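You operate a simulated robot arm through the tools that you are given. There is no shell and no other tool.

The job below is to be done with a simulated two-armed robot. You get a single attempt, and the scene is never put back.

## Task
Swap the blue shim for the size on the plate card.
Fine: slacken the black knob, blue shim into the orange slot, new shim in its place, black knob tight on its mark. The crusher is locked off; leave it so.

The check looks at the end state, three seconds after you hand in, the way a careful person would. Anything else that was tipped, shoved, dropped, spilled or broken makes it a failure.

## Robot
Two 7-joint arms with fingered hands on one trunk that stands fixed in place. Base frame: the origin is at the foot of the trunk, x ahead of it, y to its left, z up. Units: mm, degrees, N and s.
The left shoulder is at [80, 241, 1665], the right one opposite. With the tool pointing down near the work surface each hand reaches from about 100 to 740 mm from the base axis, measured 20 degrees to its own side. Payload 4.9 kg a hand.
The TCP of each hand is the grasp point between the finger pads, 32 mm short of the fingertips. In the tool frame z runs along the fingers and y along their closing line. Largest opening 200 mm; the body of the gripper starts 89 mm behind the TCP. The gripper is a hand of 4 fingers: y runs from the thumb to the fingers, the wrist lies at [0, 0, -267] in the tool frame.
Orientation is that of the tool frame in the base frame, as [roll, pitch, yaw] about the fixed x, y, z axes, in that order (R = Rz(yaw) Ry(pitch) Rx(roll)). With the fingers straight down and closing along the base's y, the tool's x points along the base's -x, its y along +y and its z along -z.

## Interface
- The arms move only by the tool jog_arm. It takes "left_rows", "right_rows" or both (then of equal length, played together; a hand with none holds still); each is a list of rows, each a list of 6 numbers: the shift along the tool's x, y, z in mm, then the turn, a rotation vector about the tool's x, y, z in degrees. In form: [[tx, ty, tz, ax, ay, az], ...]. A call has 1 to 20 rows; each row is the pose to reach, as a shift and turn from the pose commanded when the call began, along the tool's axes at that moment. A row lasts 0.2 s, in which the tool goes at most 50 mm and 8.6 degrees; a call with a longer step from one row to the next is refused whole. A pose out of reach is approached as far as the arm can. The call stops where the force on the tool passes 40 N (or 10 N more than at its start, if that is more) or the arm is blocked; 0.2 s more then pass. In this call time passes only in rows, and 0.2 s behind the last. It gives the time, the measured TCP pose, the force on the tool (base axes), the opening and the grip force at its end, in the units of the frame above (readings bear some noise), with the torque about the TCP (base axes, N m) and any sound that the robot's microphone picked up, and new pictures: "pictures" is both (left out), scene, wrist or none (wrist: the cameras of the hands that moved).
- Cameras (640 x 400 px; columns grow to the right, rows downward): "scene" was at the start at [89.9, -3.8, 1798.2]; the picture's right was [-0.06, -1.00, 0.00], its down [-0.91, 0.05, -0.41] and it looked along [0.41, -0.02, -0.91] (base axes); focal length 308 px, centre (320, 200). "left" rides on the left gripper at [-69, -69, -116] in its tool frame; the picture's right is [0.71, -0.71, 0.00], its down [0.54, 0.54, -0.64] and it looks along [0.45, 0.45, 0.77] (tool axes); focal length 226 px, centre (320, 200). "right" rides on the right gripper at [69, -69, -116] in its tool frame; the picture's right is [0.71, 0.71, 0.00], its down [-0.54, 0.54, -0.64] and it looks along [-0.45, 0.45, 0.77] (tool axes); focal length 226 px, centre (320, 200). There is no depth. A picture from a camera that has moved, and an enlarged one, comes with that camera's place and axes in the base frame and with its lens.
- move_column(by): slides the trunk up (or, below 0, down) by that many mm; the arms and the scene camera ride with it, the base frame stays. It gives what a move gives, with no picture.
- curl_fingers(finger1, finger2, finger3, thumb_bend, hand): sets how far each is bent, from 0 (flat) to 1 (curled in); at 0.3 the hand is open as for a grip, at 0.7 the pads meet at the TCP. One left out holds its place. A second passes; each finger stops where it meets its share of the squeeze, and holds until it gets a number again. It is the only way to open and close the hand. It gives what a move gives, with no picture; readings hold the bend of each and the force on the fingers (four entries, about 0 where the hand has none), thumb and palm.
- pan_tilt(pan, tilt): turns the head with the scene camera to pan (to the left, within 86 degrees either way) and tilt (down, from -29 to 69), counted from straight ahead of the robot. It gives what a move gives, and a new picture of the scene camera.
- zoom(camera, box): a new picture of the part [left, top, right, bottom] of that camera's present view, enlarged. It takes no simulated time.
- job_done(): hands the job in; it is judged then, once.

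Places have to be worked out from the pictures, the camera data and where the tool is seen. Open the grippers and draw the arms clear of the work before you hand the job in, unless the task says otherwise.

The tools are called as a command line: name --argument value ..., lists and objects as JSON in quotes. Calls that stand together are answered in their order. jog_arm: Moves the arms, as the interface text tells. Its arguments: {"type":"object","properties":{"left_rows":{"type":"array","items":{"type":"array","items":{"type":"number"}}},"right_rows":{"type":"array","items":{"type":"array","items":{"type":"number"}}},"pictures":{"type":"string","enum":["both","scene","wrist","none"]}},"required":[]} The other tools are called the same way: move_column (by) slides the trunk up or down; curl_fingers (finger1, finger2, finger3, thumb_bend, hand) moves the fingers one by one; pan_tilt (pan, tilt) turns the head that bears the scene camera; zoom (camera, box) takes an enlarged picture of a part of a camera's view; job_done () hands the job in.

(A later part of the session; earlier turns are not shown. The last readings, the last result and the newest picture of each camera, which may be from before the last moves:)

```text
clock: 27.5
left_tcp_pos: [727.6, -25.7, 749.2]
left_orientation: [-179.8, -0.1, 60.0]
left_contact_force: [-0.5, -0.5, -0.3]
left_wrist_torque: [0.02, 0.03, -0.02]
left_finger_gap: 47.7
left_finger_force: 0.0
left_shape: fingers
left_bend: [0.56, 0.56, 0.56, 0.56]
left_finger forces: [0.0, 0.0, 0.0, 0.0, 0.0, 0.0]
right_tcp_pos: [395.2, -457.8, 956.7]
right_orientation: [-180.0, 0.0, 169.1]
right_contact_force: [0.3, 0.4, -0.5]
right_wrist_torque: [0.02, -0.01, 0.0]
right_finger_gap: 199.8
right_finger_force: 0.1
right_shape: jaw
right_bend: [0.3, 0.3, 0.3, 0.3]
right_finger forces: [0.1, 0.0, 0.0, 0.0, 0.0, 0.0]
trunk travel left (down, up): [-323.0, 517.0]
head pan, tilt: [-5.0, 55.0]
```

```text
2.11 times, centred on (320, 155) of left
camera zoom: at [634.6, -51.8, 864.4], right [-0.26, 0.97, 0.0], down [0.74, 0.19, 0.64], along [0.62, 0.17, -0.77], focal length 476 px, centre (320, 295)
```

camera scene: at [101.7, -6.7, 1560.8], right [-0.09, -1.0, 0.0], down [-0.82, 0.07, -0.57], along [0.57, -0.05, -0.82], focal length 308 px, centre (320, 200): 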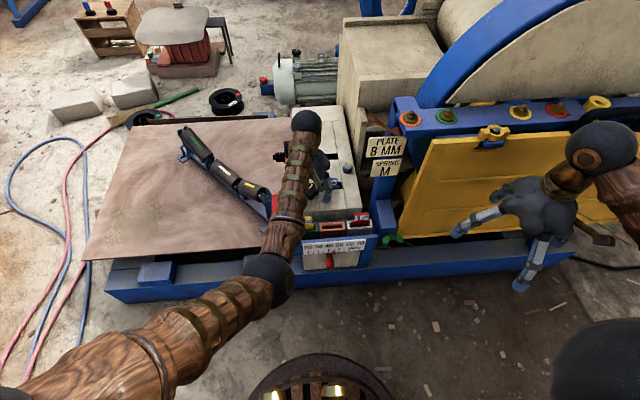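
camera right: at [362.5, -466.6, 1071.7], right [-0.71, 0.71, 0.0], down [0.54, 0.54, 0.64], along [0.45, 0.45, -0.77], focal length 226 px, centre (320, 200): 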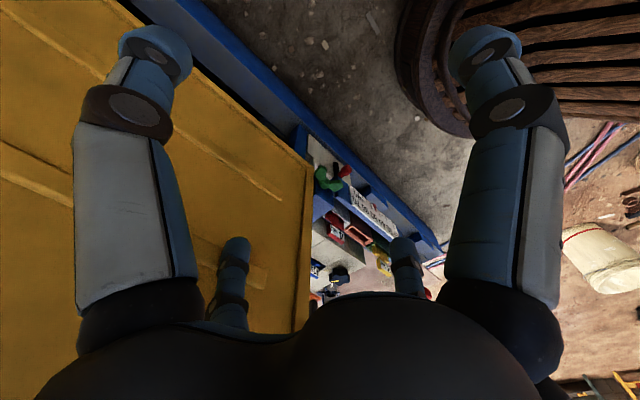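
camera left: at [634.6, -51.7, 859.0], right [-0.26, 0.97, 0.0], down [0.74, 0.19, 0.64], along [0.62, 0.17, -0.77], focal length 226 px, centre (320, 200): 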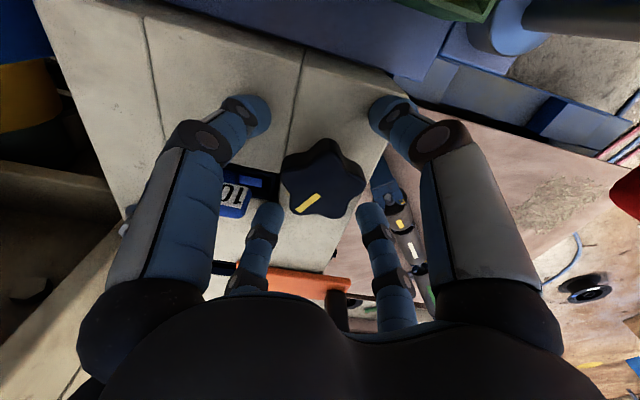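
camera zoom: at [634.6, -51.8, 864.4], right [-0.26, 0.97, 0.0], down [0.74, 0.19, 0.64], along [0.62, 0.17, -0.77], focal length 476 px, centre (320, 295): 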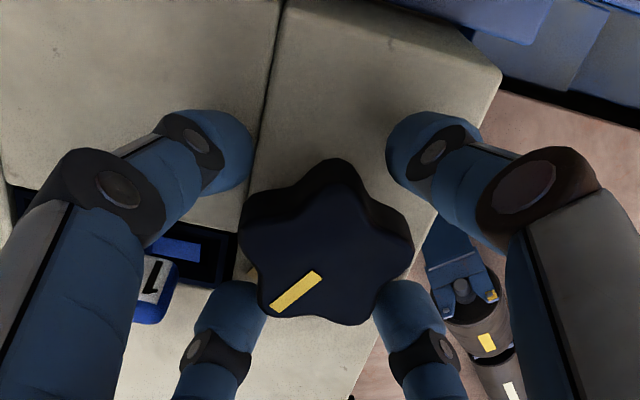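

Clearance restored and the fingers are closing symmetrically; I continue closing onto the knob.

curl_fingers --hand "left" --finger1 0.65 --finger2 0.65 --finger3 0.65 --thumb_bend 0.65

zoom --camera "left" --box '[220, 60, 420, 250]'

```text
clock: 28.5
left_tcp_pos: [726.1, -25.6, 748.0]
left_orientation: [-179.7, -0.1, 59.8]
left_contact_force: [-5.8, 1.9, 2.4]
left_wrist_torque: [0.11, 0.13, 0.03]
left_finger_gap: 36.7
left_finger_force: 16.2
left_shape: fingers
left_bend: [0.6, 0.61, 0.61, 0.6]
left_finger forces: [6.8, 6.7, 6.4, 0.0, 12.8, 0.1]
right_tcp_pos: [394.3, -457.4, 957.0]
right_orientation: [-180.0, 0.0, 169.2]
right_contact_force: [1.0, 0.3, 0.8]
right_wrist_torque: [0.0, 0.0, 0.02]
right_finger_gap: 199.6
right_finger_force: 0.1
right_shape: jaw
right_bend: [0.3, 0.3, 0.3, 0.3]
right_finger forces: [0.0, 0.0, 0.1, 0.0, 0.1, 0.0]
trunk travel left (down, up): [-323.0, 517.0]
head pan, tilt: [-5.0, 55.0]
```

```text
2.11 times, centred on (320, 155) of left
camera zoom: at [634.0, -51.5, 864.7], right [-0.26, 0.97, 0.0], down [0.74, 0.19, 0.64], along [0.62, 0.17, -0.77], focal length 476 px, centre (320, 295)
```

zoom: 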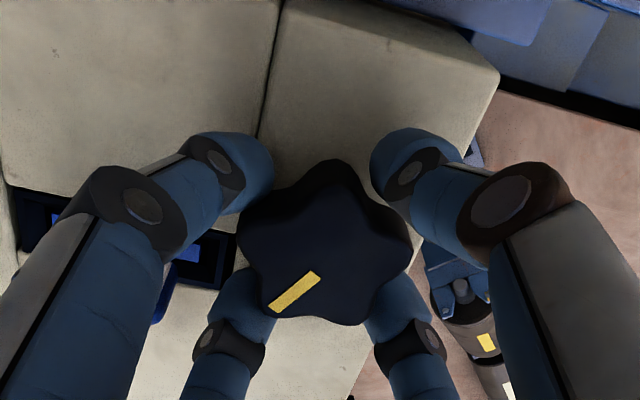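

All four fingers hold the knob (grip ~16 N). I turn it counter-clockwise (viewed from above) a first 24° and watch torque and pointer.

jog_arm --left_rows '[[0, 0, 0, 0, 0, -6], [0, 0, 0, 0, 0, -12], [0, 0, 0, 0, 0, -18], [0, 0, 0, 0, 0, -24]]' --pictures "wrist"

zoom --camera "left" --box '[220, 60, 420, 250]'

```text
clock: 29.5
left_tcp_pos: [725.6, -26.0, 749.1]
left_orientation: [-179.9, -0.2, 84.1]
left_contact_force: [-4.1, 4.6, 1.8]
left_wrist_torque: [0.19, 0.14, -0.04]
left_finger_gap: 36.6
left_finger_force: 16.7
left_shape: fingers
left_bend: [0.61, 0.61, 0.61, 0.6]
left_finger forces: [6.2, 6.8, 7.5, 0.0, 12.1, 0.0]
right_tcp_pos: [395.3, -458.3, 956.7]
right_orientation: [180.0, 0.0, 169.2]
right_contact_force: [0.4, 0.0, -0.5]
right_wrist_torque: [0.02, 0.04, 0.01]
right_finger_gap: 200.2
right_finger_force: 0.1
right_shape: jaw
right_bend: [0.3, 0.3, 0.3, 0.3]
right_finger forces: [0.0, 0.0, 0.1, 0.0, 0.0, 0.0]
trunk travel left (down, up): [-323.0, 517.0]
head pan, tilt: [-5.0, 55.0]
camera left: at [652.4, -87.7, 864.7], right [-0.63, 0.78, 0.0], down [0.6, 0.48, 0.64], along [0.5, 0.41, -0.77], focal length 226 px, centre (320, 200)
```

left: 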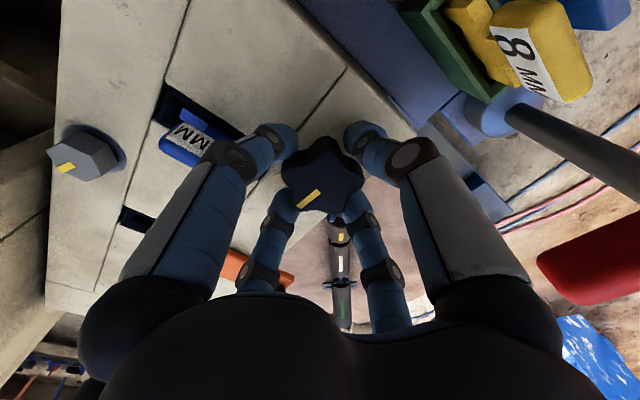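

```text
2.11 times, centred on (320, 155) of left
camera zoom: at [652.4, -87.7, 864.7], right [-0.63, 0.78, 0.0], down [0.6, 0.48, 0.64], along [0.5, 0.41, -0.77], focal length 476 px, centre (320, 295)
```

zoom: 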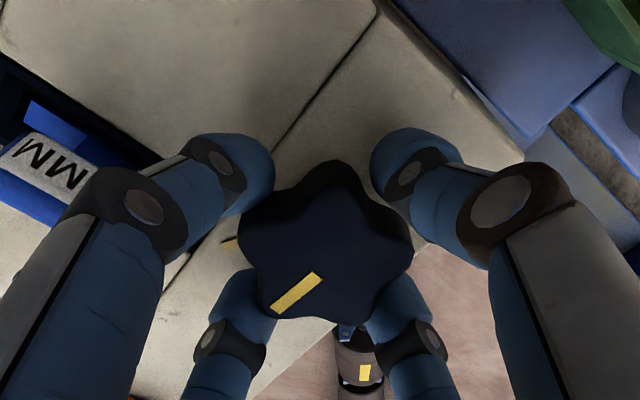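

The knob turns with the hand without slip. I continue another 66° to yaw ≈150.

jog_arm --left_rows '[[0, 0, 0, 0, 0, -7], [0, 0, 0, 0, 0, -14], [0, 0, 0, 0, 0, -21], [0, 0, 0, 0, 0, -28], [0, 0, 0, 0, 0, -35], [0, 0, 0, 0, 0, -42], [0, 0, 0, 0, 0, -50], [0, 0, 0, 0, 0, -58], [0, 0, 0, 0, 0, -66]]' --pictures "both"

zoom --camera "left" --box '[220, 60, 420, 250]'

```text
clock: 31.5
left_tcp_pos: [725.8, -26.2, 749.2]
left_orientation: [179.9, -0.2, 150.0]
left_contact_force: [-7.8, 4.5, 1.0]
left_wrist_torque: [0.18, 0.29, 0.0]
left_finger_gap: 36.3
left_finger_force: 15.8
left_shape: fingers
left_bend: [0.61, 0.6, 0.6, 0.61]
left_finger forces: [5.4, 8.3, 8.7, 0.0, 10.3, 0.0]
right_tcp_pos: [395.0, -456.9, 958.0]
right_orientation: [-179.9, 0.0, 169.2]
right_contact_force: [-0.4, -0.6, -1.0]
right_wrist_torque: [0.0, 0.04, 0.01]
right_finger_gap: 200.0
right_finger_force: 0.0
right_shape: jaw
right_bend: [0.3, 0.3, 0.3, 0.3]
right_finger forces: [0.1, 0.0, 0.1, 0.0, 0.0, 0.0]
trunk travel left (down, up): [-323.0, 517.0]
head pan, tilt: [-5.0, 55.0]
camera scene: at [101.3, -6.6, 1560.7], right [-0.09, -1.0, 0.0], down [-0.82, 0.07, -0.57], along [0.57, -0.05, -0.82], focal length 308 px, centre (320, 200)
camera left: at [753.1, -120.6, 864.4], right [-0.97, -0.26, 0.0], down [-0.2, 0.74, 0.65], along [-0.17, 0.62, -0.76], focal length 226 px, centre (320, 200)
```

scene: 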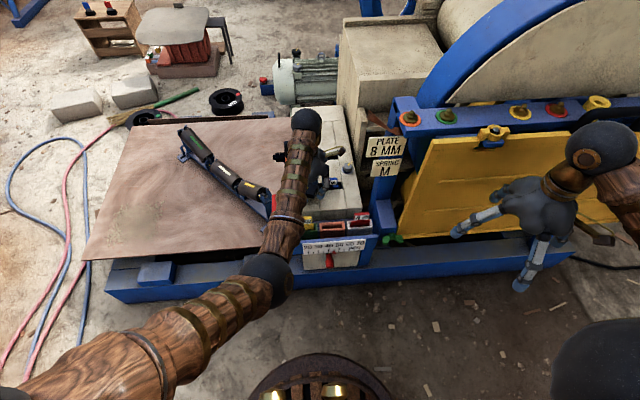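
left: 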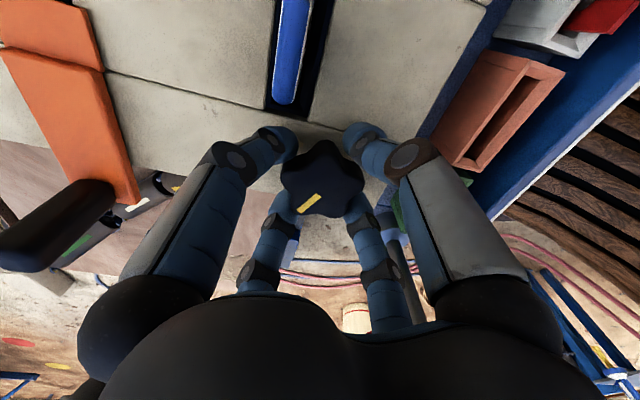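

```text
2.11 times, centred on (320, 155) of left
camera zoom: at [753.1, -120.6, 864.4], right [-0.97, -0.26, 0.0], down [-0.2, 0.74, 0.65], along [-0.17, 0.62, -0.76], focal length 476 px, centre (320, 295)
```

zoom: 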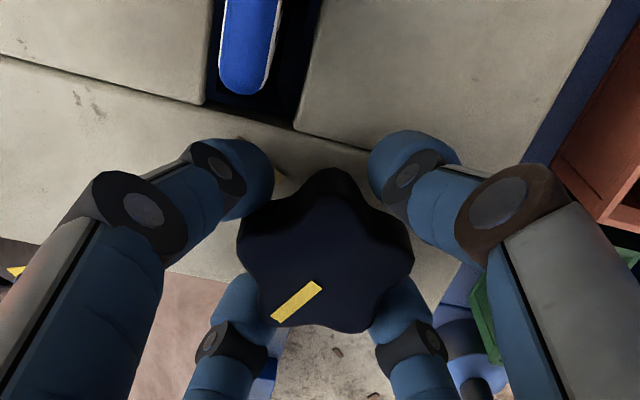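

The knob is 90° slack (pointer moved with the hand). I release it, lift straight up and look.

curl_fingers --hand "left" --finger1 0.5 --finger2 0.5 --finger3 0.5 --thumb_bend 0.5

jog_arm --left_rows '[[0, 0, -15, 0, 0, 0], [0, 0, -40, 0, 0, 0], [0, 0, -70, 0, 0, 0], [0, 0, -100, 0, 0, 0], [0, 0, -130, 0, 0, 0]]' --pictures "both"

zoom --camera "left" --box '[230, 40, 390, 140]'

```text
clock: 32.5
left_tcp_pos: [725.6, -24.8, 748.2]
left_orientation: [179.9, -0.2, 149.9]
left_contact_force: [-0.1, -0.4, 0.4]
left_wrist_torque: [0.01, -0.01, 0.01]
left_finger_gap: 68.8
left_finger_force: 0.1
left_shape: fingers
left_bend: [0.5, 0.5, 0.5, 0.5]
left_finger forces: [0.0, 0.0, 0.0, 0.1, 0.0, 0.0]
right_tcp_pos: [395.4, -457.3, 955.9]
right_orientation: [-180.0, 0.0, 169.2]
right_contact_force: [0.4, 0.2, -0.6]
right_wrist_torque: [0.02, 0.04, 0.0]
right_finger_gap: 200.1
right_finger_force: 0.1
right_shape: jaw
right_bend: [0.3, 0.3, 0.3, 0.3]
right_finger forces: [0.0, 0.0, 0.0, 0.0, 0.0, 0.1]
trunk travel left (down, up): [-323.0, 517.0]
head pan, tilt: [-5.0, 55.0]
```

```text
clock: 33.7
left_tcp_pos: [726.2, -27.9, 877.0]
left_orientation: [179.8, -0.2, 149.9]
left_contact_force: [0.0, -0.2, 0.1]
left_wrist_torque: [0.02, -0.05, 0.01]
left_finger_gap: 68.7
left_finger_force: 0.0
left_shape: fingers
left_bend: [0.5, 0.5, 0.5, 0.5]
left_finger forces: [0.1, 0.0, 0.0, 0.1, 0.0, 0.1]
right_tcp_pos: [395.6, -459.0, 956.9]
right_orientation: [179.8, 0.1, 169.3]
right_contact_force: [-0.6, 0.3, -0.5]
right_wrist_torque: [0.05, -0.03, 0.0]
right_finger_gap: 200.2
right_finger_force: 0.0
right_shape: jaw
right_bend: [0.3, 0.3, 0.3, 0.3]
right_finger forces: [0.0, 0.0, 0.0, 0.0, 0.0, 0.0]
trunk travel left (down, up): [-323.0, 517.0]
head pan, tilt: [-5.0, 55.0]
camera scene: at [100.9, -9.3, 1560.7], right [-0.09, -1.0, 0.0], down [-0.82, 0.07, -0.57], along [0.57, -0.05, -0.82], focal length 308 px, centre (320, 200)
camera left: at [753.3, -123.1, 992.5], right [-0.97, -0.26, 0.0], down [-0.2, 0.74, 0.65], along [-0.17, 0.62, -0.76], focal length 226 px, centre (320, 200)
```

scene: 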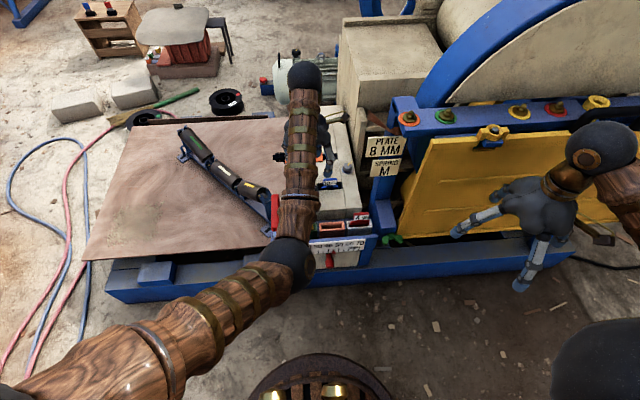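
left: 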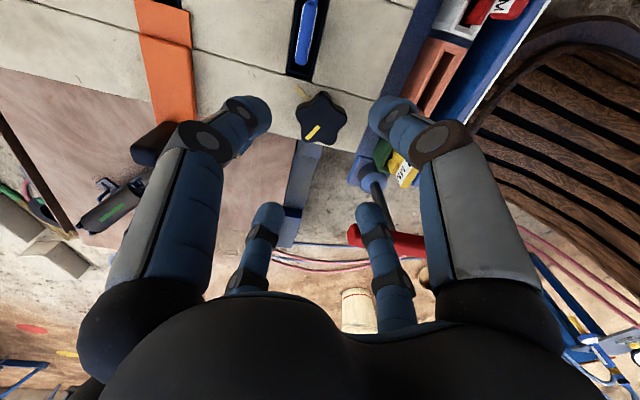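

```text
4.00 times, centred on (310, 90) of left
camera zoom: at [753.3, -123.1, 992.5], right [-0.97, -0.26, 0.0], down [-0.2, 0.74, 0.65], along [-0.17, 0.62, -0.76], focal length 904 px, centre (360, 640)
```

zoom: 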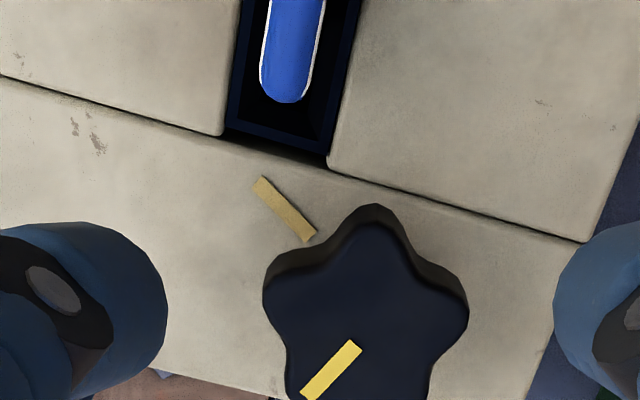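

The mark is now fully visible: it lies at ≈-35°, so final pointer should go ≈95° back clockwise. Next I pre-shape the hand and move over the blue tab (≈(763,-100)) at yaw 90, still high.

curl_fingers --hand "left" --finger1 0.54 --finger2 0.57 --finger3 0.54 --thumb_bend 0.57

jog_arm --left_rows '[[-8, -5, 0, 0, 0, 7.5], [-17, -11, 0, 0, 0, 15], [-25, -16, 0, 0, 0, 22.5], [-34, -22, 0, 0, 0, 30], [-42, -27, 0, 0, 0, 37.5], [-51, -33, 0, 0, 0, 45], [-60, -38, 0, 0, 0, 52.5], [-68, -44, 0, 0, 0, 60]]' --pictures "both"

zoom --camera "left" --box '[240, 60, 400, 160]'

```text
clock: 34.7
left_tcp_pos: [727.4, -25.6, 875.9]
left_orientation: [179.9, -0.2, 149.9]
left_contact_force: [0.3, -0.5, 0.8]
left_wrist_torque: [-0.02, 0.0, 0.02]
left_finger_gap: 51.5
left_finger_force: 0.0
left_shape: fingers
left_bend: [0.54, 0.56, 0.54, 0.56]
left_finger forces: [0.0, 0.0, 0.0, 0.0, 0.1, 0.0]
right_tcp_pos: [395.3, -457.1, 956.7]
right_orientation: [179.9, 0.0, 169.2]
right_contact_force: [-0.7, 0.6, 0.1]
right_wrist_torque: [0.01, 0.0, 0.01]
right_finger_gap: 199.9
right_finger_force: 0.1
right_shape: jaw
right_bend: [0.3, 0.3, 0.3, 0.3]
right_finger forces: [0.0, 0.0, 0.0, 0.1, 0.0, 0.1]
trunk travel left (down, up): [-323.0, 517.0]
head pan, tilt: [-5.0, 55.0]
```

```text
clock: 36.5
left_tcp_pos: [763.8, -97.8, 876.8]
left_orientation: [-179.8, -0.1, 89.8]
left_contact_force: [0.4, 0.0, 0.7]
left_wrist_torque: [-0.04, -0.04, 0.02]
left_finger_gap: 51.7
left_finger_force: 0.0
left_shape: fingers
left_bend: [0.54, 0.56, 0.54, 0.56]
left_finger forces: [0.0, 0.0, 0.0, 0.0, 0.0, 0.0]
right_tcp_pos: [396.2, -457.5, 956.7]
right_orientation: [-180.0, -0.1, 169.1]
right_contact_force: [-0.1, 0.8, 0.4]
right_wrist_torque: [0.0, -0.02, 0.01]
right_finger_gap: 199.9
right_finger_force: 0.1
right_shape: jaw
right_bend: [0.3, 0.3, 0.3, 0.3]
right_finger forces: [0.0, 0.1, 0.0, 0.0, 0.0, 0.0]
trunk travel left (down, up): [-323.0, 517.0]
head pan, tilt: [-5.0, 55.0]
camera scene: at [102.4, -6.9, 1560.6], right [-0.09, -1.0, 0.0], down [-0.82, 0.07, -0.57], along [0.57, -0.05, -0.82], focal length 308 px, centre (320, 200)
camera left: at [696.8, -168.0, 993.9], right [-0.7, 0.71, 0.0], down [0.55, 0.54, 0.64], along [0.45, 0.45, -0.77], focal length 226 px, centre (320, 200)
```

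scene: 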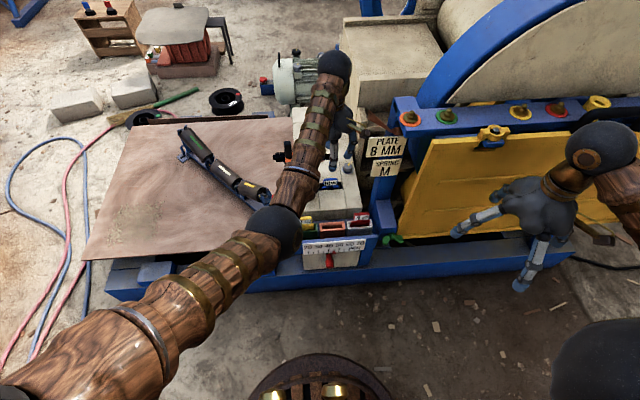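
left: 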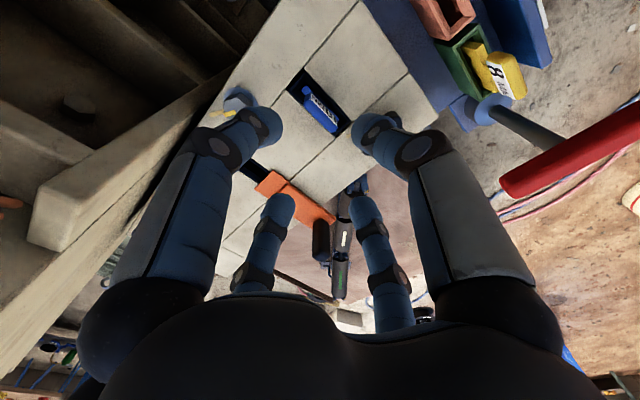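

```text
4.00 times, centred on (320, 110) of left
camera zoom: at [696.8, -168.0, 993.9], right [-0.7, 0.71, 0.0], down [0.55, 0.54, 0.64], along [0.45, 0.45, -0.77], focal length 904 px, centre (320, 560)
```

zoom: 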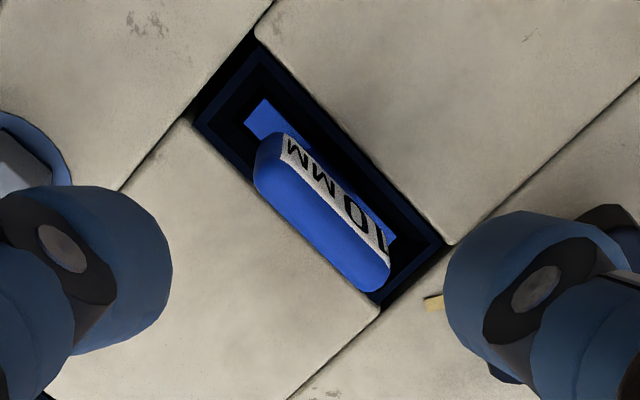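

The tab is well in view. Before descending I check the beige crusher structure to the right of the block for clearance.

zoom --camera "scene" --box '[330, 60, 430, 220]'

zoom --camera "left" --box '[0, 0, 320, 300]'

zoom --camera "right" --box '[180, 100, 460, 310]'

```text
2.50 times, centred on (380, 140) of scene
camera zoom: at [102.4, -6.9, 1560.6], right [-0.09, -1.0, 0.0], down [-0.82, 0.07, -0.57], along [0.57, -0.05, -0.82], focal length 770 px, centre (170, 350)
```

zoom: 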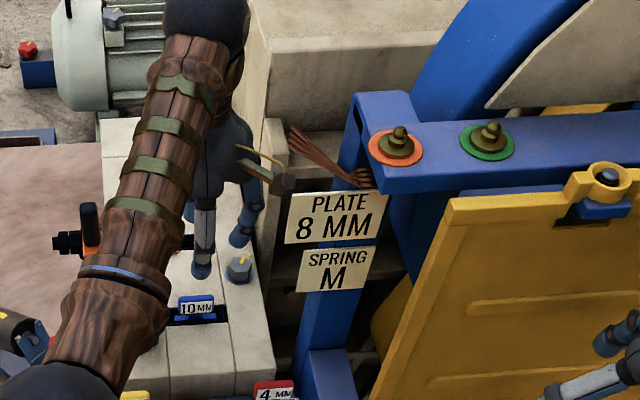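

```text
1.33 times, centred on (160, 150) of left
camera zoom: at [696.8, -168.0, 993.9], right [-0.7, 0.71, 0.0], down [0.55, 0.54, 0.64], along [0.45, 0.45, -0.77], focal length 301 px, centre (533, 267)
```

zoom: 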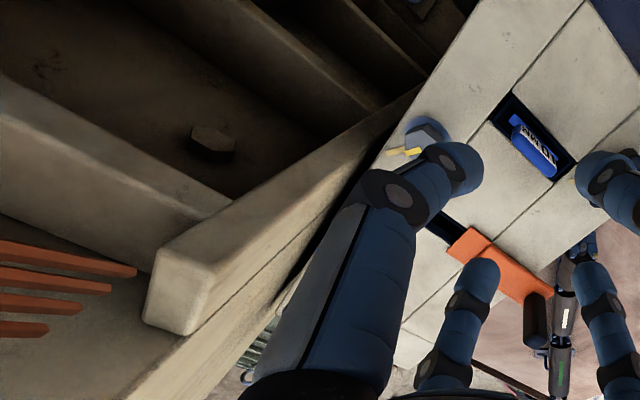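

```text
1.90 times, centred on (320, 205) of right
camera zoom: at [316.2, -512.8, 1072.8], right [-0.56, 0.83, 0.0], down [0.63, 0.43, 0.64], along [0.53, 0.36, -0.77], focal length 431 px, centre (320, 190)
```

zoom: 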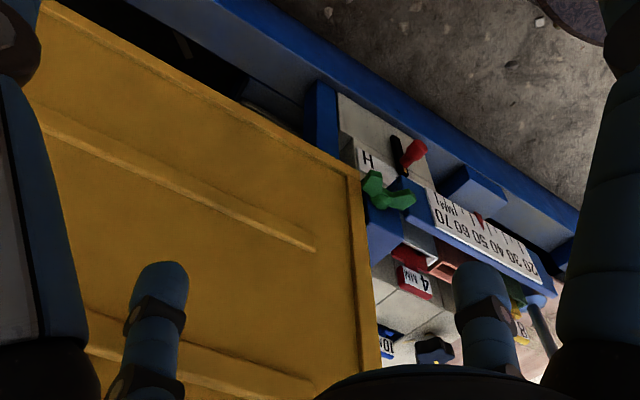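

The post's top corner is ≈(890,-215,908), well clear of the hand. Tab centre by wrist camera ≈(761.5,-101). I shift (-3,-2.5) and descend to TCP z≈765 first.

jog_arm --left_rows '[[-2.5, -3, 20, 0, 0, 0], [-2.5, -3, 45, 0, 0, 0], [-2.5, -3, 70, 0, 0, 0], [-2.5, -3, 92, 0, 0, 0], [-2.5, -3, 112, 0, 0, 0]]' --pictures "both"

zoom --camera "left" --box '[220, 60, 420, 250]'

zoom --camera "scene" --box '[280, 100, 400, 210]'

```text
clock: 37.7
left_tcp_pos: [759.9, -102.5, 765.8]
left_orientation: [-179.9, -0.1, 89.8]
left_contact_force: [-0.3, -0.1, -0.5]
left_wrist_torque: [0.01, 0.01, -0.02]
left_finger_gap: 51.7
left_finger_force: 0.0
left_shape: fingers
left_bend: [0.54, 0.56, 0.54, 0.56]
left_finger forces: [0.0, 0.0, 0.0, 0.0, 0.0, 0.0]
right_tcp_pos: [393.5, -457.6, 957.6]
right_orientation: [-179.9, -0.1, 169.2]
right_contact_force: [-0.2, -0.3, 0.0]
right_wrist_torque: [0.0, 0.02, 0.0]
right_finger_gap: 200.0
right_finger_force: 0.1
right_shape: jaw
right_bend: [0.3, 0.3, 0.3, 0.3]
right_finger forces: [0.1, 0.0, 0.0, 0.0, 0.0, 0.0]
trunk travel left (down, up): [-323.0, 517.0]
head pan, tilt: [-5.0, 55.0]
camera scene: at [102.6, -6.8, 1560.7], right [-0.09, -1.0, 0.0], down [-0.82, 0.07, -0.57], along [0.57, -0.05, -0.82], focal length 308 px, centre (320, 200)
camera left: at [692.7, -170.9, 882.6], right [-0.71, 0.71, 0.0], down [0.54, 0.54, 0.64], along [0.45, 0.46, -0.77], focal length 226 px, centre (320, 200)
```

scene: 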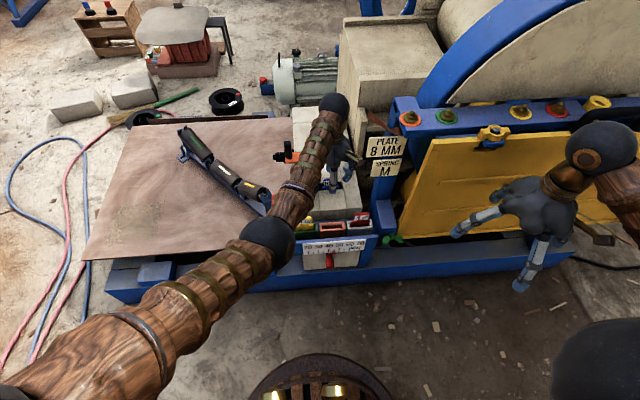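
left: 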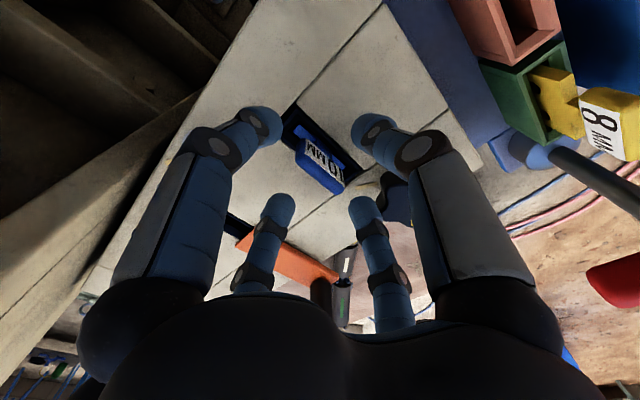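

```text
2.11 times, centred on (320, 155) of left
camera zoom: at [692.7, -170.9, 882.6], right [-0.71, 0.71, 0.0], down [0.54, 0.54, 0.64], along [0.45, 0.46, -0.77], focal length 476 px, centre (320, 295)
```

zoom: 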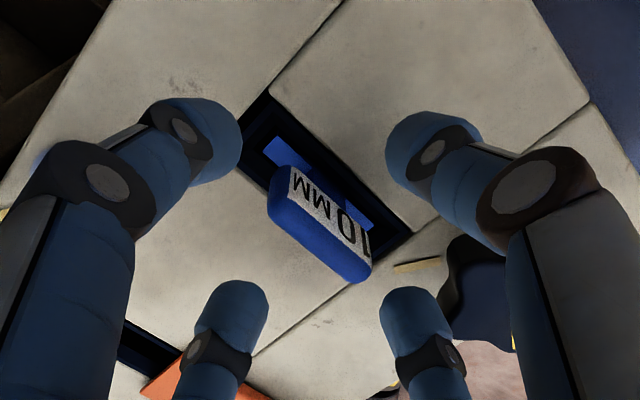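

```text
3.64 times, centred on (340, 155) of scene
camera zoom: at [102.6, -6.8, 1560.7], right [-0.09, -1.0, 0.0], down [-0.82, 0.07, -0.57], along [0.57, -0.05, -0.82], focal length 1120 px, centre (247, 364)
```

zoom: 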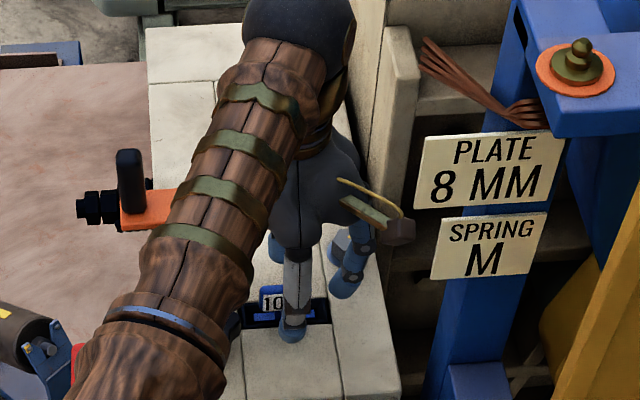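

The tab sits centred between the four fingertips. I descend 17 mm more so the tips are just above the block top.

jog_arm --left_rows '[[0, 0, 9, 0, 0, 0], [0, 0, 17, 0, 0, 0]]' --pictures "wrist"

zoom --camera "left" --box '[220, 60, 420, 250]'

```text
clock: 38.3
left_tcp_pos: [760.8, -100.6, 749.7]
left_orientation: [-179.8, -0.1, 89.8]
left_contact_force: [0.8, 0.2, 0.2]
left_wrist_torque: [-0.03, -0.02, -0.02]
left_finger_gap: 51.7
left_finger_force: 0.0
left_shape: fingers
left_bend: [0.54, 0.56, 0.54, 0.56]
left_finger forces: [0.0, 0.0, 0.1, 0.0, 0.1, 0.0]
right_tcp_pos: [396.7, -457.7, 957.3]
right_orientation: [-179.9, 0.1, 169.2]
right_contact_force: [-0.4, -0.6, 0.5]
right_wrist_torque: [-0.01, 0.02, 0.01]
right_finger_gap: 200.0
right_finger_force: 0.0
right_shape: jaw
right_bend: [0.3, 0.3, 0.3, 0.3]
right_finger forces: [0.0, 0.1, 0.0, 0.0, 0.1, 0.1]
trunk travel left (down, up): [-323.0, 517.0]
head pan, tilt: [-5.0, 55.0]
camera left: at [692.4, -170.7, 865.5], right [-0.71, 0.71, 0.0], down [0.54, 0.54, 0.64], along [0.45, 0.46, -0.77], focal length 226 px, centre (320, 200)
```

left: 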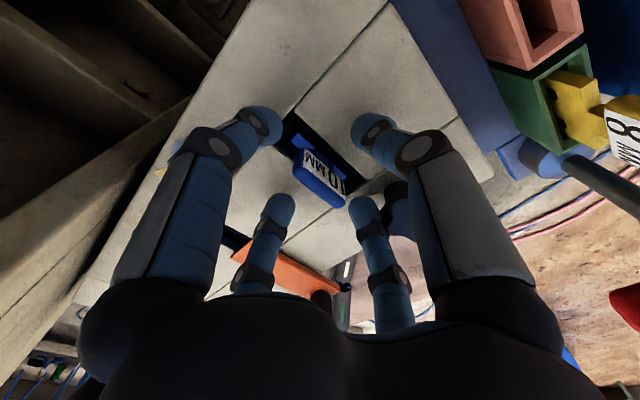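

```text
2.11 times, centred on (320, 155) of left
camera zoom: at [692.4, -170.7, 865.5], right [-0.71, 0.71, 0.0], down [0.54, 0.54, 0.64], along [0.45, 0.46, -0.77], focal length 476 px, centre (320, 295)
```

zoom: 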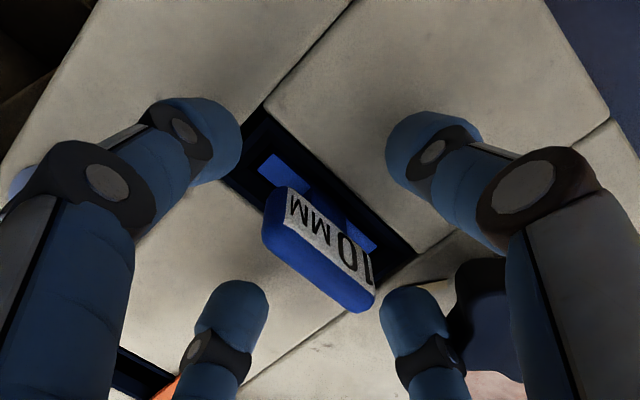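

Tips hover around the tab with no contact. I pinch the faces with thumb and finger2.

curl_fingers --hand "left" --finger2 0.64 --thumb_bend 0.64

zoom --camera "left" --box '[220, 60, 420, 250]'

```text
clock: 39.3
left_tcp_pos: [759.8, -100.4, 750.3]
left_orientation: [-179.9, -0.1, 89.9]
left_contact_force: [0.2, 1.4, -0.9]
left_wrist_torque: [-0.02, -0.01, 0.04]
left_finger_gap: 40.7
left_finger_force: 0.1
left_shape: fingers
left_bend: [0.54, 0.64, 0.54, 0.64]
left_finger forces: [0.0, 0.0, 0.0, 0.0, 0.0, 0.0]
right_tcp_pos: [395.3, -458.2, 955.1]
right_orientation: [180.0, 0.0, 169.2]
right_contact_force: [0.1, -0.3, -0.4]
right_wrist_torque: [-0.02, 0.02, -0.03]
right_finger_gap: 199.9
right_finger_force: 0.1
right_shape: jaw
right_bend: [0.3, 0.3, 0.3, 0.3]
right_finger forces: [0.1, 0.0, 0.0, 0.0, 0.0, 0.0]
trunk travel left (down, up): [-323.0, 517.0]
head pan, tilt: [-5.0, 55.0]
```

```text
2.11 times, centred on (320, 155) of left
camera zoom: at [692.5, -170.6, 865.5], right [-0.71, 0.71, 0.0], down [0.54, 0.54, 0.64], along [0.45, 0.46, -0.77], focal length 476 px, centre (320, 295)
```

zoom: 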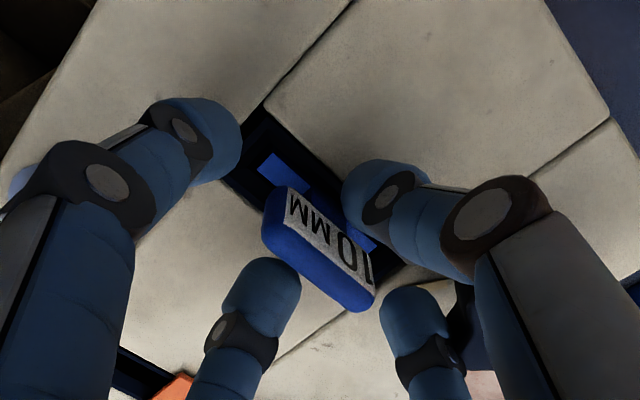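

Nearly touching and centred; I close the pinch fully.

curl_fingers --hand "left" --finger2 0.75 --thumb_bend 0.75

zoom --camera "left" --box '[220, 60, 420, 250]'

```text
clock: 40.3
left_tcp_pos: [760.0, -100.9, 750.8]
left_orientation: [-179.7, -0.2, 89.9]
left_contact_force: [0.0, -0.5, 0.7]
left_wrist_torque: [0.01, -0.02, 0.0]
left_finger_gap: 36.7
left_finger_force: 9.3
left_shape: fingers
left_bend: [0.54, 0.67, 0.54, 0.69]
left_finger forces: [0.0, 9.6, 0.1, 0.0, 9.4, 0.0]
right_tcp_pos: [395.8, -457.1, 957.1]
right_orientation: [-179.9, -0.1, 169.2]
right_contact_force: [0.1, 0.2, 0.4]
right_wrist_torque: [-0.02, -0.03, -0.01]
right_finger_gap: 200.0
right_finger_force: 0.1
right_shape: jaw
right_bend: [0.3, 0.3, 0.3, 0.3]
right_finger forces: [0.1, 0.0, 0.0, 0.0, 0.0, 0.1]
trunk travel left (down, up): [-323.0, 517.0]
head pan, tilt: [-5.0, 55.0]
```

```text
2.11 times, centred on (320, 155) of left
camera zoom: at [692.6, -170.6, 865.3], right [-0.71, 0.71, 0.0], down [0.54, 0.54, 0.64], along [0.45, 0.46, -0.77], focal length 476 px, centre (320, 295)
```

zoom: 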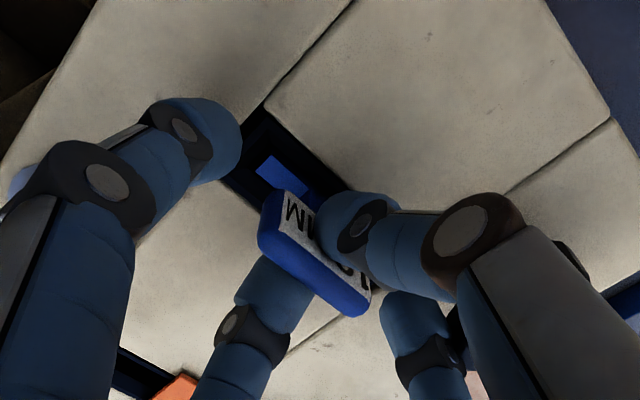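

The pinch holds with ~9.5 N each side. I bring in finger1 and finger3 on the tab's ends to steady it.

curl_fingers --hand "left" --finger1 0.64 --finger3 0.64

zoom --camera "left" --box '[220, 60, 420, 250]'

```text
clock: 41.3
left_tcp_pos: [760.5, -100.8, 749.1]
left_orientation: [-179.8, -0.2, 89.9]
left_contact_force: [-0.1, 0.9, -0.5]
left_wrist_torque: [-0.02, 0.0, -0.01]
left_finger_gap: 20.1
left_finger_force: 14.6
left_shape: fingers
left_bend: [0.61, 0.67, 0.61, 0.69]
left_finger forces: [4.1, 9.5, 4.4, 0.0, 9.3, 0.0]
right_tcp_pos: [395.4, -457.1, 956.5]
right_orientation: [179.9, -0.1, 169.2]
right_contact_force: [0.3, -0.7, -0.1]
right_wrist_torque: [-0.03, 0.02, 0.01]
right_finger_gap: 199.7
right_finger_force: 0.1
right_shape: jaw
right_bend: [0.3, 0.3, 0.3, 0.3]
right_finger forces: [0.0, 0.1, 0.0, 0.0, 0.1, 0.0]
trunk travel left (down, up): [-323.0, 517.0]
head pan, tilt: [-5.0, 55.0]
```

```text
2.11 times, centred on (320, 155) of left
camera zoom: at [692.6, -170.6, 865.3], right [-0.71, 0.71, 0.0], down [0.54, 0.54, 0.64], along [0.45, 0.46, -0.77], focal length 476 px, centre (320, 295)
```

zoom: 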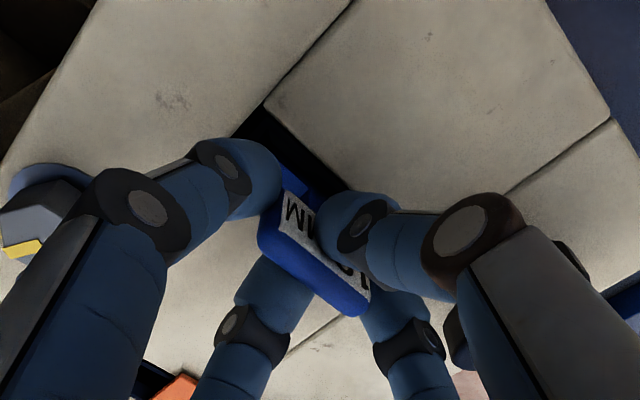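

A firm four-sided grip, centred (equal forces on both ends). Seated pose noted as TCP ≈(760.4,-100.8,749.6). I lift slowly.

jog_arm --left_rows '[[0, 0, -6, 0, 0, 0], [0, 0, -14, 0, 0, 0], [0, 0, -24, 0, 0, 0], [0, 0, -36, 0, 0, 0]]' --pictures "wrist"

zoom --camera "scene" --box '[280, 110, 400, 210]'

```text
clock: 42.3
left_tcp_pos: [760.2, -100.1, 785.9]
left_orientation: [-179.8, -0.2, 89.9]
left_contact_force: [-0.2, 1.1, -2.6]
left_wrist_torque: [0.01, 0.0, 0.0]
left_finger_gap: 20.1
left_finger_force: 14.0
left_shape: fingers
left_bend: [0.61, 0.67, 0.61, 0.69]
left_finger forces: [4.1, 9.4, 4.6, 0.1, 9.3, 0.0]
right_tcp_pos: [396.2, -457.4, 956.4]
right_orientation: [-180.0, 0.0, 169.3]
right_contact_force: [-1.1, 0.3, 0.8]
right_wrist_torque: [0.01, -0.01, 0.01]
right_finger_gap: 199.9
right_finger_force: 0.1
right_shape: jaw
right_bend: [0.3, 0.3, 0.3, 0.3]
right_finger forces: [0.1, 0.0, 0.1, 0.0, 0.0, 0.1]
trunk travel left (down, up): [-323.0, 517.0]
head pan, tilt: [-5.0, 55.0]
camera left: at [693.0, -170.3, 901.5], right [-0.71, 0.71, 0.0], down [0.54, 0.54, 0.64], along [0.45, 0.46, -0.77], focal length 226 px, centre (320, 200)
```

left: 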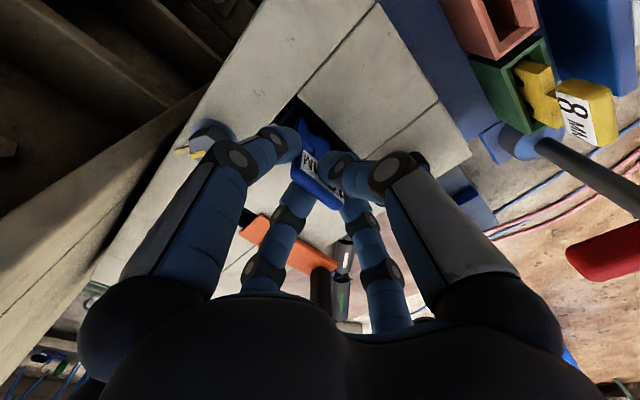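

```text
4.00 times, centred on (340, 160) of scene
camera zoom: at [102.4, -6.9, 1560.6], right [-0.09, -1.0, 0.0], down [-0.82, 0.07, -0.57], along [0.57, -0.05, -0.82], focal length 1232 px, centre (240, 360)
```

zoom: 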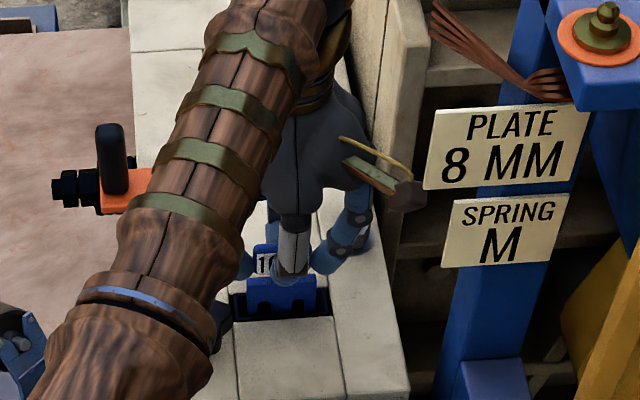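

The blue shim comes free smoothly (≈2.6 N weight). I raise it another 90 mm to clear.

jog_arm --left_rows '[[0, 0, -22, 0, 0, 0], [0, 0, -46, 0, 0, 0], [0, 0, -70, 0, 0, 0], [0, 0, -90, 0, 0, 0]]' --pictures "both"

zoom --camera "left" --box '[220, 60, 420, 250]'

zoom --camera "scene" --box '[270, 130, 400, 250]'

```text
clock: 43.3
left_tcp_pos: [761.1, -99.3, 874.8]
left_orientation: [-179.8, 0.0, 89.9]
left_contact_force: [0.2, 0.3, -2.9]
left_wrist_torque: [0.0, 0.03, 0.04]
left_finger_gap: 19.9
left_finger_force: 12.7
left_shape: fingers
left_bend: [0.61, 0.67, 0.61, 0.69]
left_finger forces: [4.1, 9.4, 4.4, 0.0, 9.4, 0.0]
right_tcp_pos: [395.2, -458.3, 956.5]
right_orientation: [180.0, 0.0, 169.2]
right_contact_force: [-0.4, -0.1, -0.8]
right_wrist_torque: [0.02, -0.01, 0.02]
right_finger_gap: 199.9
right_finger_force: 0.1
right_shape: jaw
right_bend: [0.3, 0.3, 0.3, 0.3]
right_finger forces: [0.0, 0.0, 0.0, 0.0, 0.0, 0.0]
trunk travel left (down, up): [-323.0, 517.0]
head pan, tilt: [-5.0, 55.0]
camera scene: at [102.3, -6.9, 1560.6], right [-0.09, -1.0, 0.0], down [-0.82, 0.07, -0.57], along [0.57, -0.05, -0.82], focal length 308 px, centre (320, 200)
camera left: at [694.5, -169.7, 991.0], right [-0.71, 0.71, 0.0], down [0.54, 0.54, 0.64], along [0.45, 0.46, -0.77], focal length 226 px, centre (320, 200)
```

scene: 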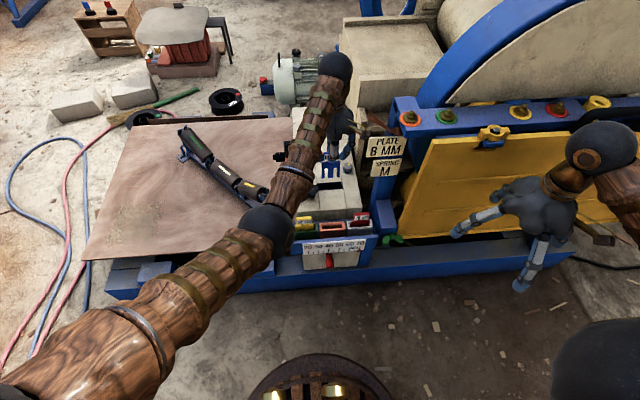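
left: 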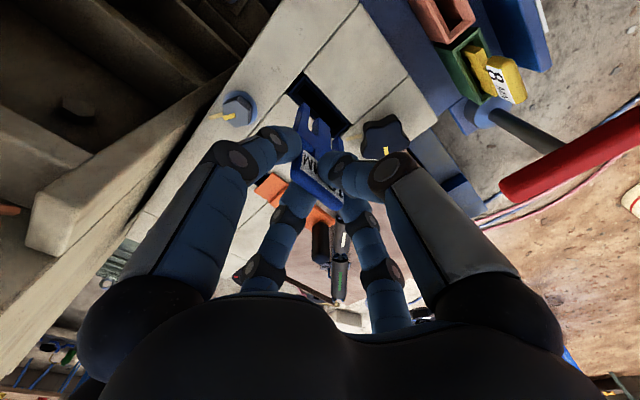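

```text
2.11 times, centred on (320, 155) of left
camera zoom: at [694.5, -169.7, 991.0], right [-0.71, 0.71, 0.0], down [0.54, 0.54, 0.64], along [0.45, 0.46, -0.77], focal length 476 px, centre (320, 295)
```

zoom: 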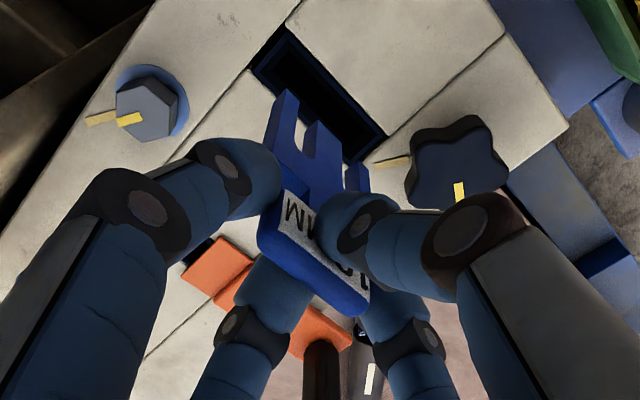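

```text
3.33 times, centred on (335, 190) of scene
camera zoom: at [102.3, -6.9, 1560.6], right [-0.09, -1.0, 0.0], down [-0.82, 0.07, -0.57], along [0.57, -0.05, -0.82], focal length 1027 px, centre (270, 233)
```

zoom: 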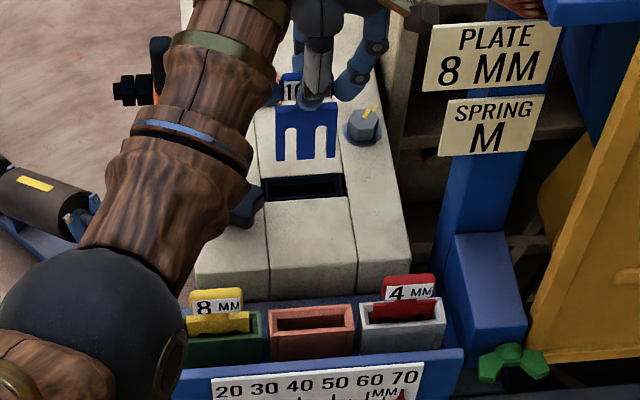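

The shim is an E-shaped plate with prongs, hanging ~70 mm below the shoulders. I raise 40 mm more and move back over the orange rack slot (≈(597,-88)) to look at it from the wrist camera.

jog_arm --left_rows '[[0, 0, -20, 0, 0, 0], [0, 0, -40, 0, 0, 0], [2, -25, -40, 0, 0, 0], [4, -50, -40, 0, 0, 0], [6, -80, -40, 0, 0, 0], [8, -110, -40, 0, 0, 0], [10, -140, -40, 0, 0, 0], [11, -161, -40, 0, 0, 0]]' --pictures "both"

zoom --camera "left" --box '[220, 20, 460, 180]'

zoom --camera "scene" --box '[260, 130, 420, 260]'

```text
clock: 45.1
left_tcp_pos: [600.7, -91.7, 914.6]
left_orientation: [-179.9, -0.2, 89.8]
left_contact_force: [-0.1, 0.0, -3.4]
left_wrist_torque: [-0.01, 0.02, 0.0]
left_finger_gap: 19.8
left_finger_force: 13.8
left_shape: fingers
left_bend: [0.61, 0.67, 0.61, 0.69]
left_finger forces: [4.2, 9.4, 4.3, 0.0, 9.3, 0.0]
right_tcp_pos: [394.6, -458.3, 955.5]
right_orientation: [179.9, 0.0, 169.2]
right_contact_force: [0.4, -0.4, -0.1]
right_wrist_torque: [0.01, 0.01, -0.02]
right_finger_gap: 199.9
right_finger_force: 0.2
right_shape: jaw
right_bend: [0.3, 0.3, 0.3, 0.3]
right_finger forces: [0.0, 0.1, 0.1, 0.1, 0.1, 0.0]
trunk travel left (down, up): [-323.0, 517.0]
head pan, tilt: [-5.0, 55.0]
camera scene: at [101.4, -7.5, 1560.7], right [-0.09, -1.0, 0.0], down [-0.82, 0.07, -0.57], along [0.57, -0.05, -0.82], focal length 308 px, centre (320, 200)
camera left: at [532.6, -160.8, 1030.8], right [-0.71, 0.71, 0.0], down [0.54, 0.54, 0.64], along [0.45, 0.46, -0.77], focal length 226 px, centre (320, 200)
```

scene: 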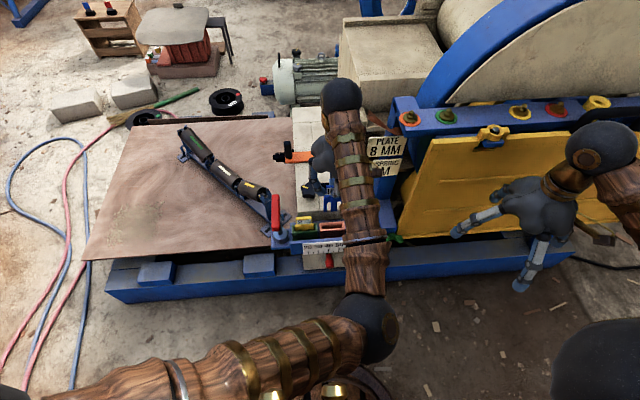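
left: 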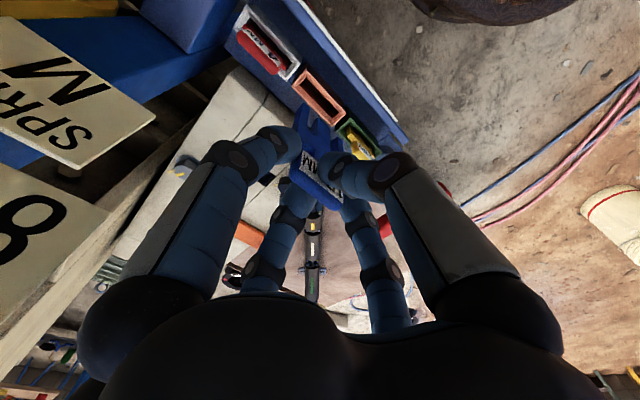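

```text
2.50 times, centred on (340, 100) of left
camera zoom: at [532.6, -160.8, 1030.8], right [-0.71, 0.71, 0.0], down [0.54, 0.54, 0.64], along [0.45, 0.46, -0.77], focal length 565 px, centre (270, 450)
```

zoom: 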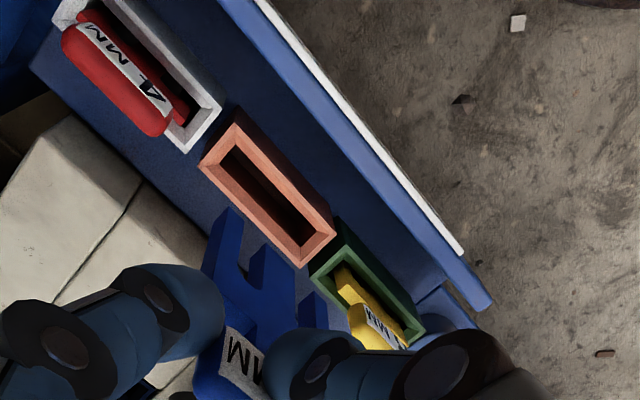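

```text
3.08 times, centred on (340, 195) of scene
camera zoom: at [101.4, -7.5, 1560.7], right [-0.09, -1.0, 0.0], down [-0.82, 0.07, -0.57], along [0.57, -0.05, -0.82], focal length 948 px, centre (258, 215)
```

zoom: 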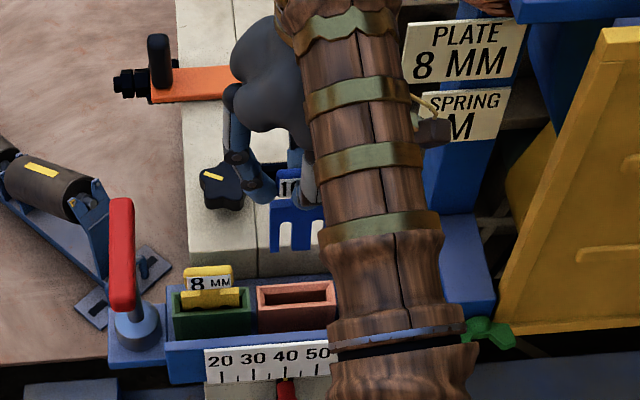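

The signs' corners are ≈(643,-198,886) and (686,-188,923): clear. Orange slot rim: z≈694, centre ≈(599.9,-92), outer 28×82 mm. I zoom on the shim's prongs to get its offset in the hand.

zoom --camera "left" --box '[270, 60, 390, 200]'

zoom --camera "scene" --box '[290, 170, 350, 230]'

```text
2.86 times, centred on (330, 130) of left
camera zoom: at [532.6, -160.8, 1030.8], right [-0.71, 0.71, 0.0], down [0.54, 0.54, 0.64], along [0.45, 0.46, -0.77], focal length 646 px, centre (291, 400)
```

zoom: 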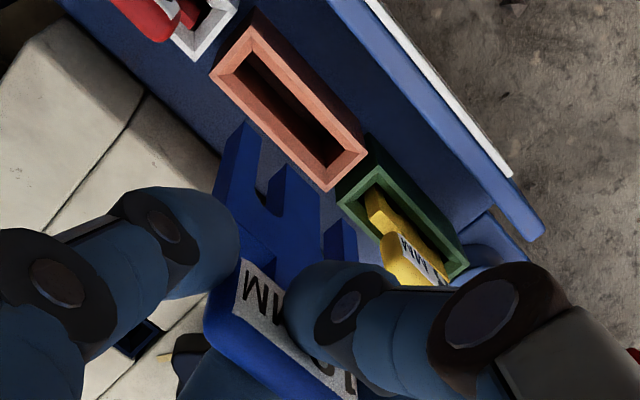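

```text
6.67 times, centred on (320, 200) of scene
camera zoom: at [101.4, -7.5, 1560.7], right [-0.09, -1.0, 0.0], down [-0.82, 0.07, -0.57], along [0.57, -0.05, -0.82], focal length 2054 px, centre (320, 200)
```

zoom: 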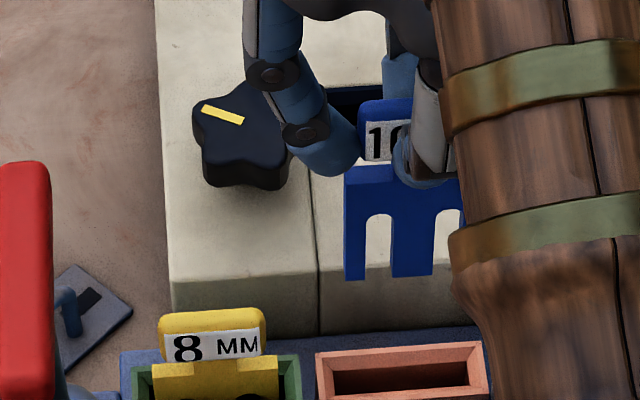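

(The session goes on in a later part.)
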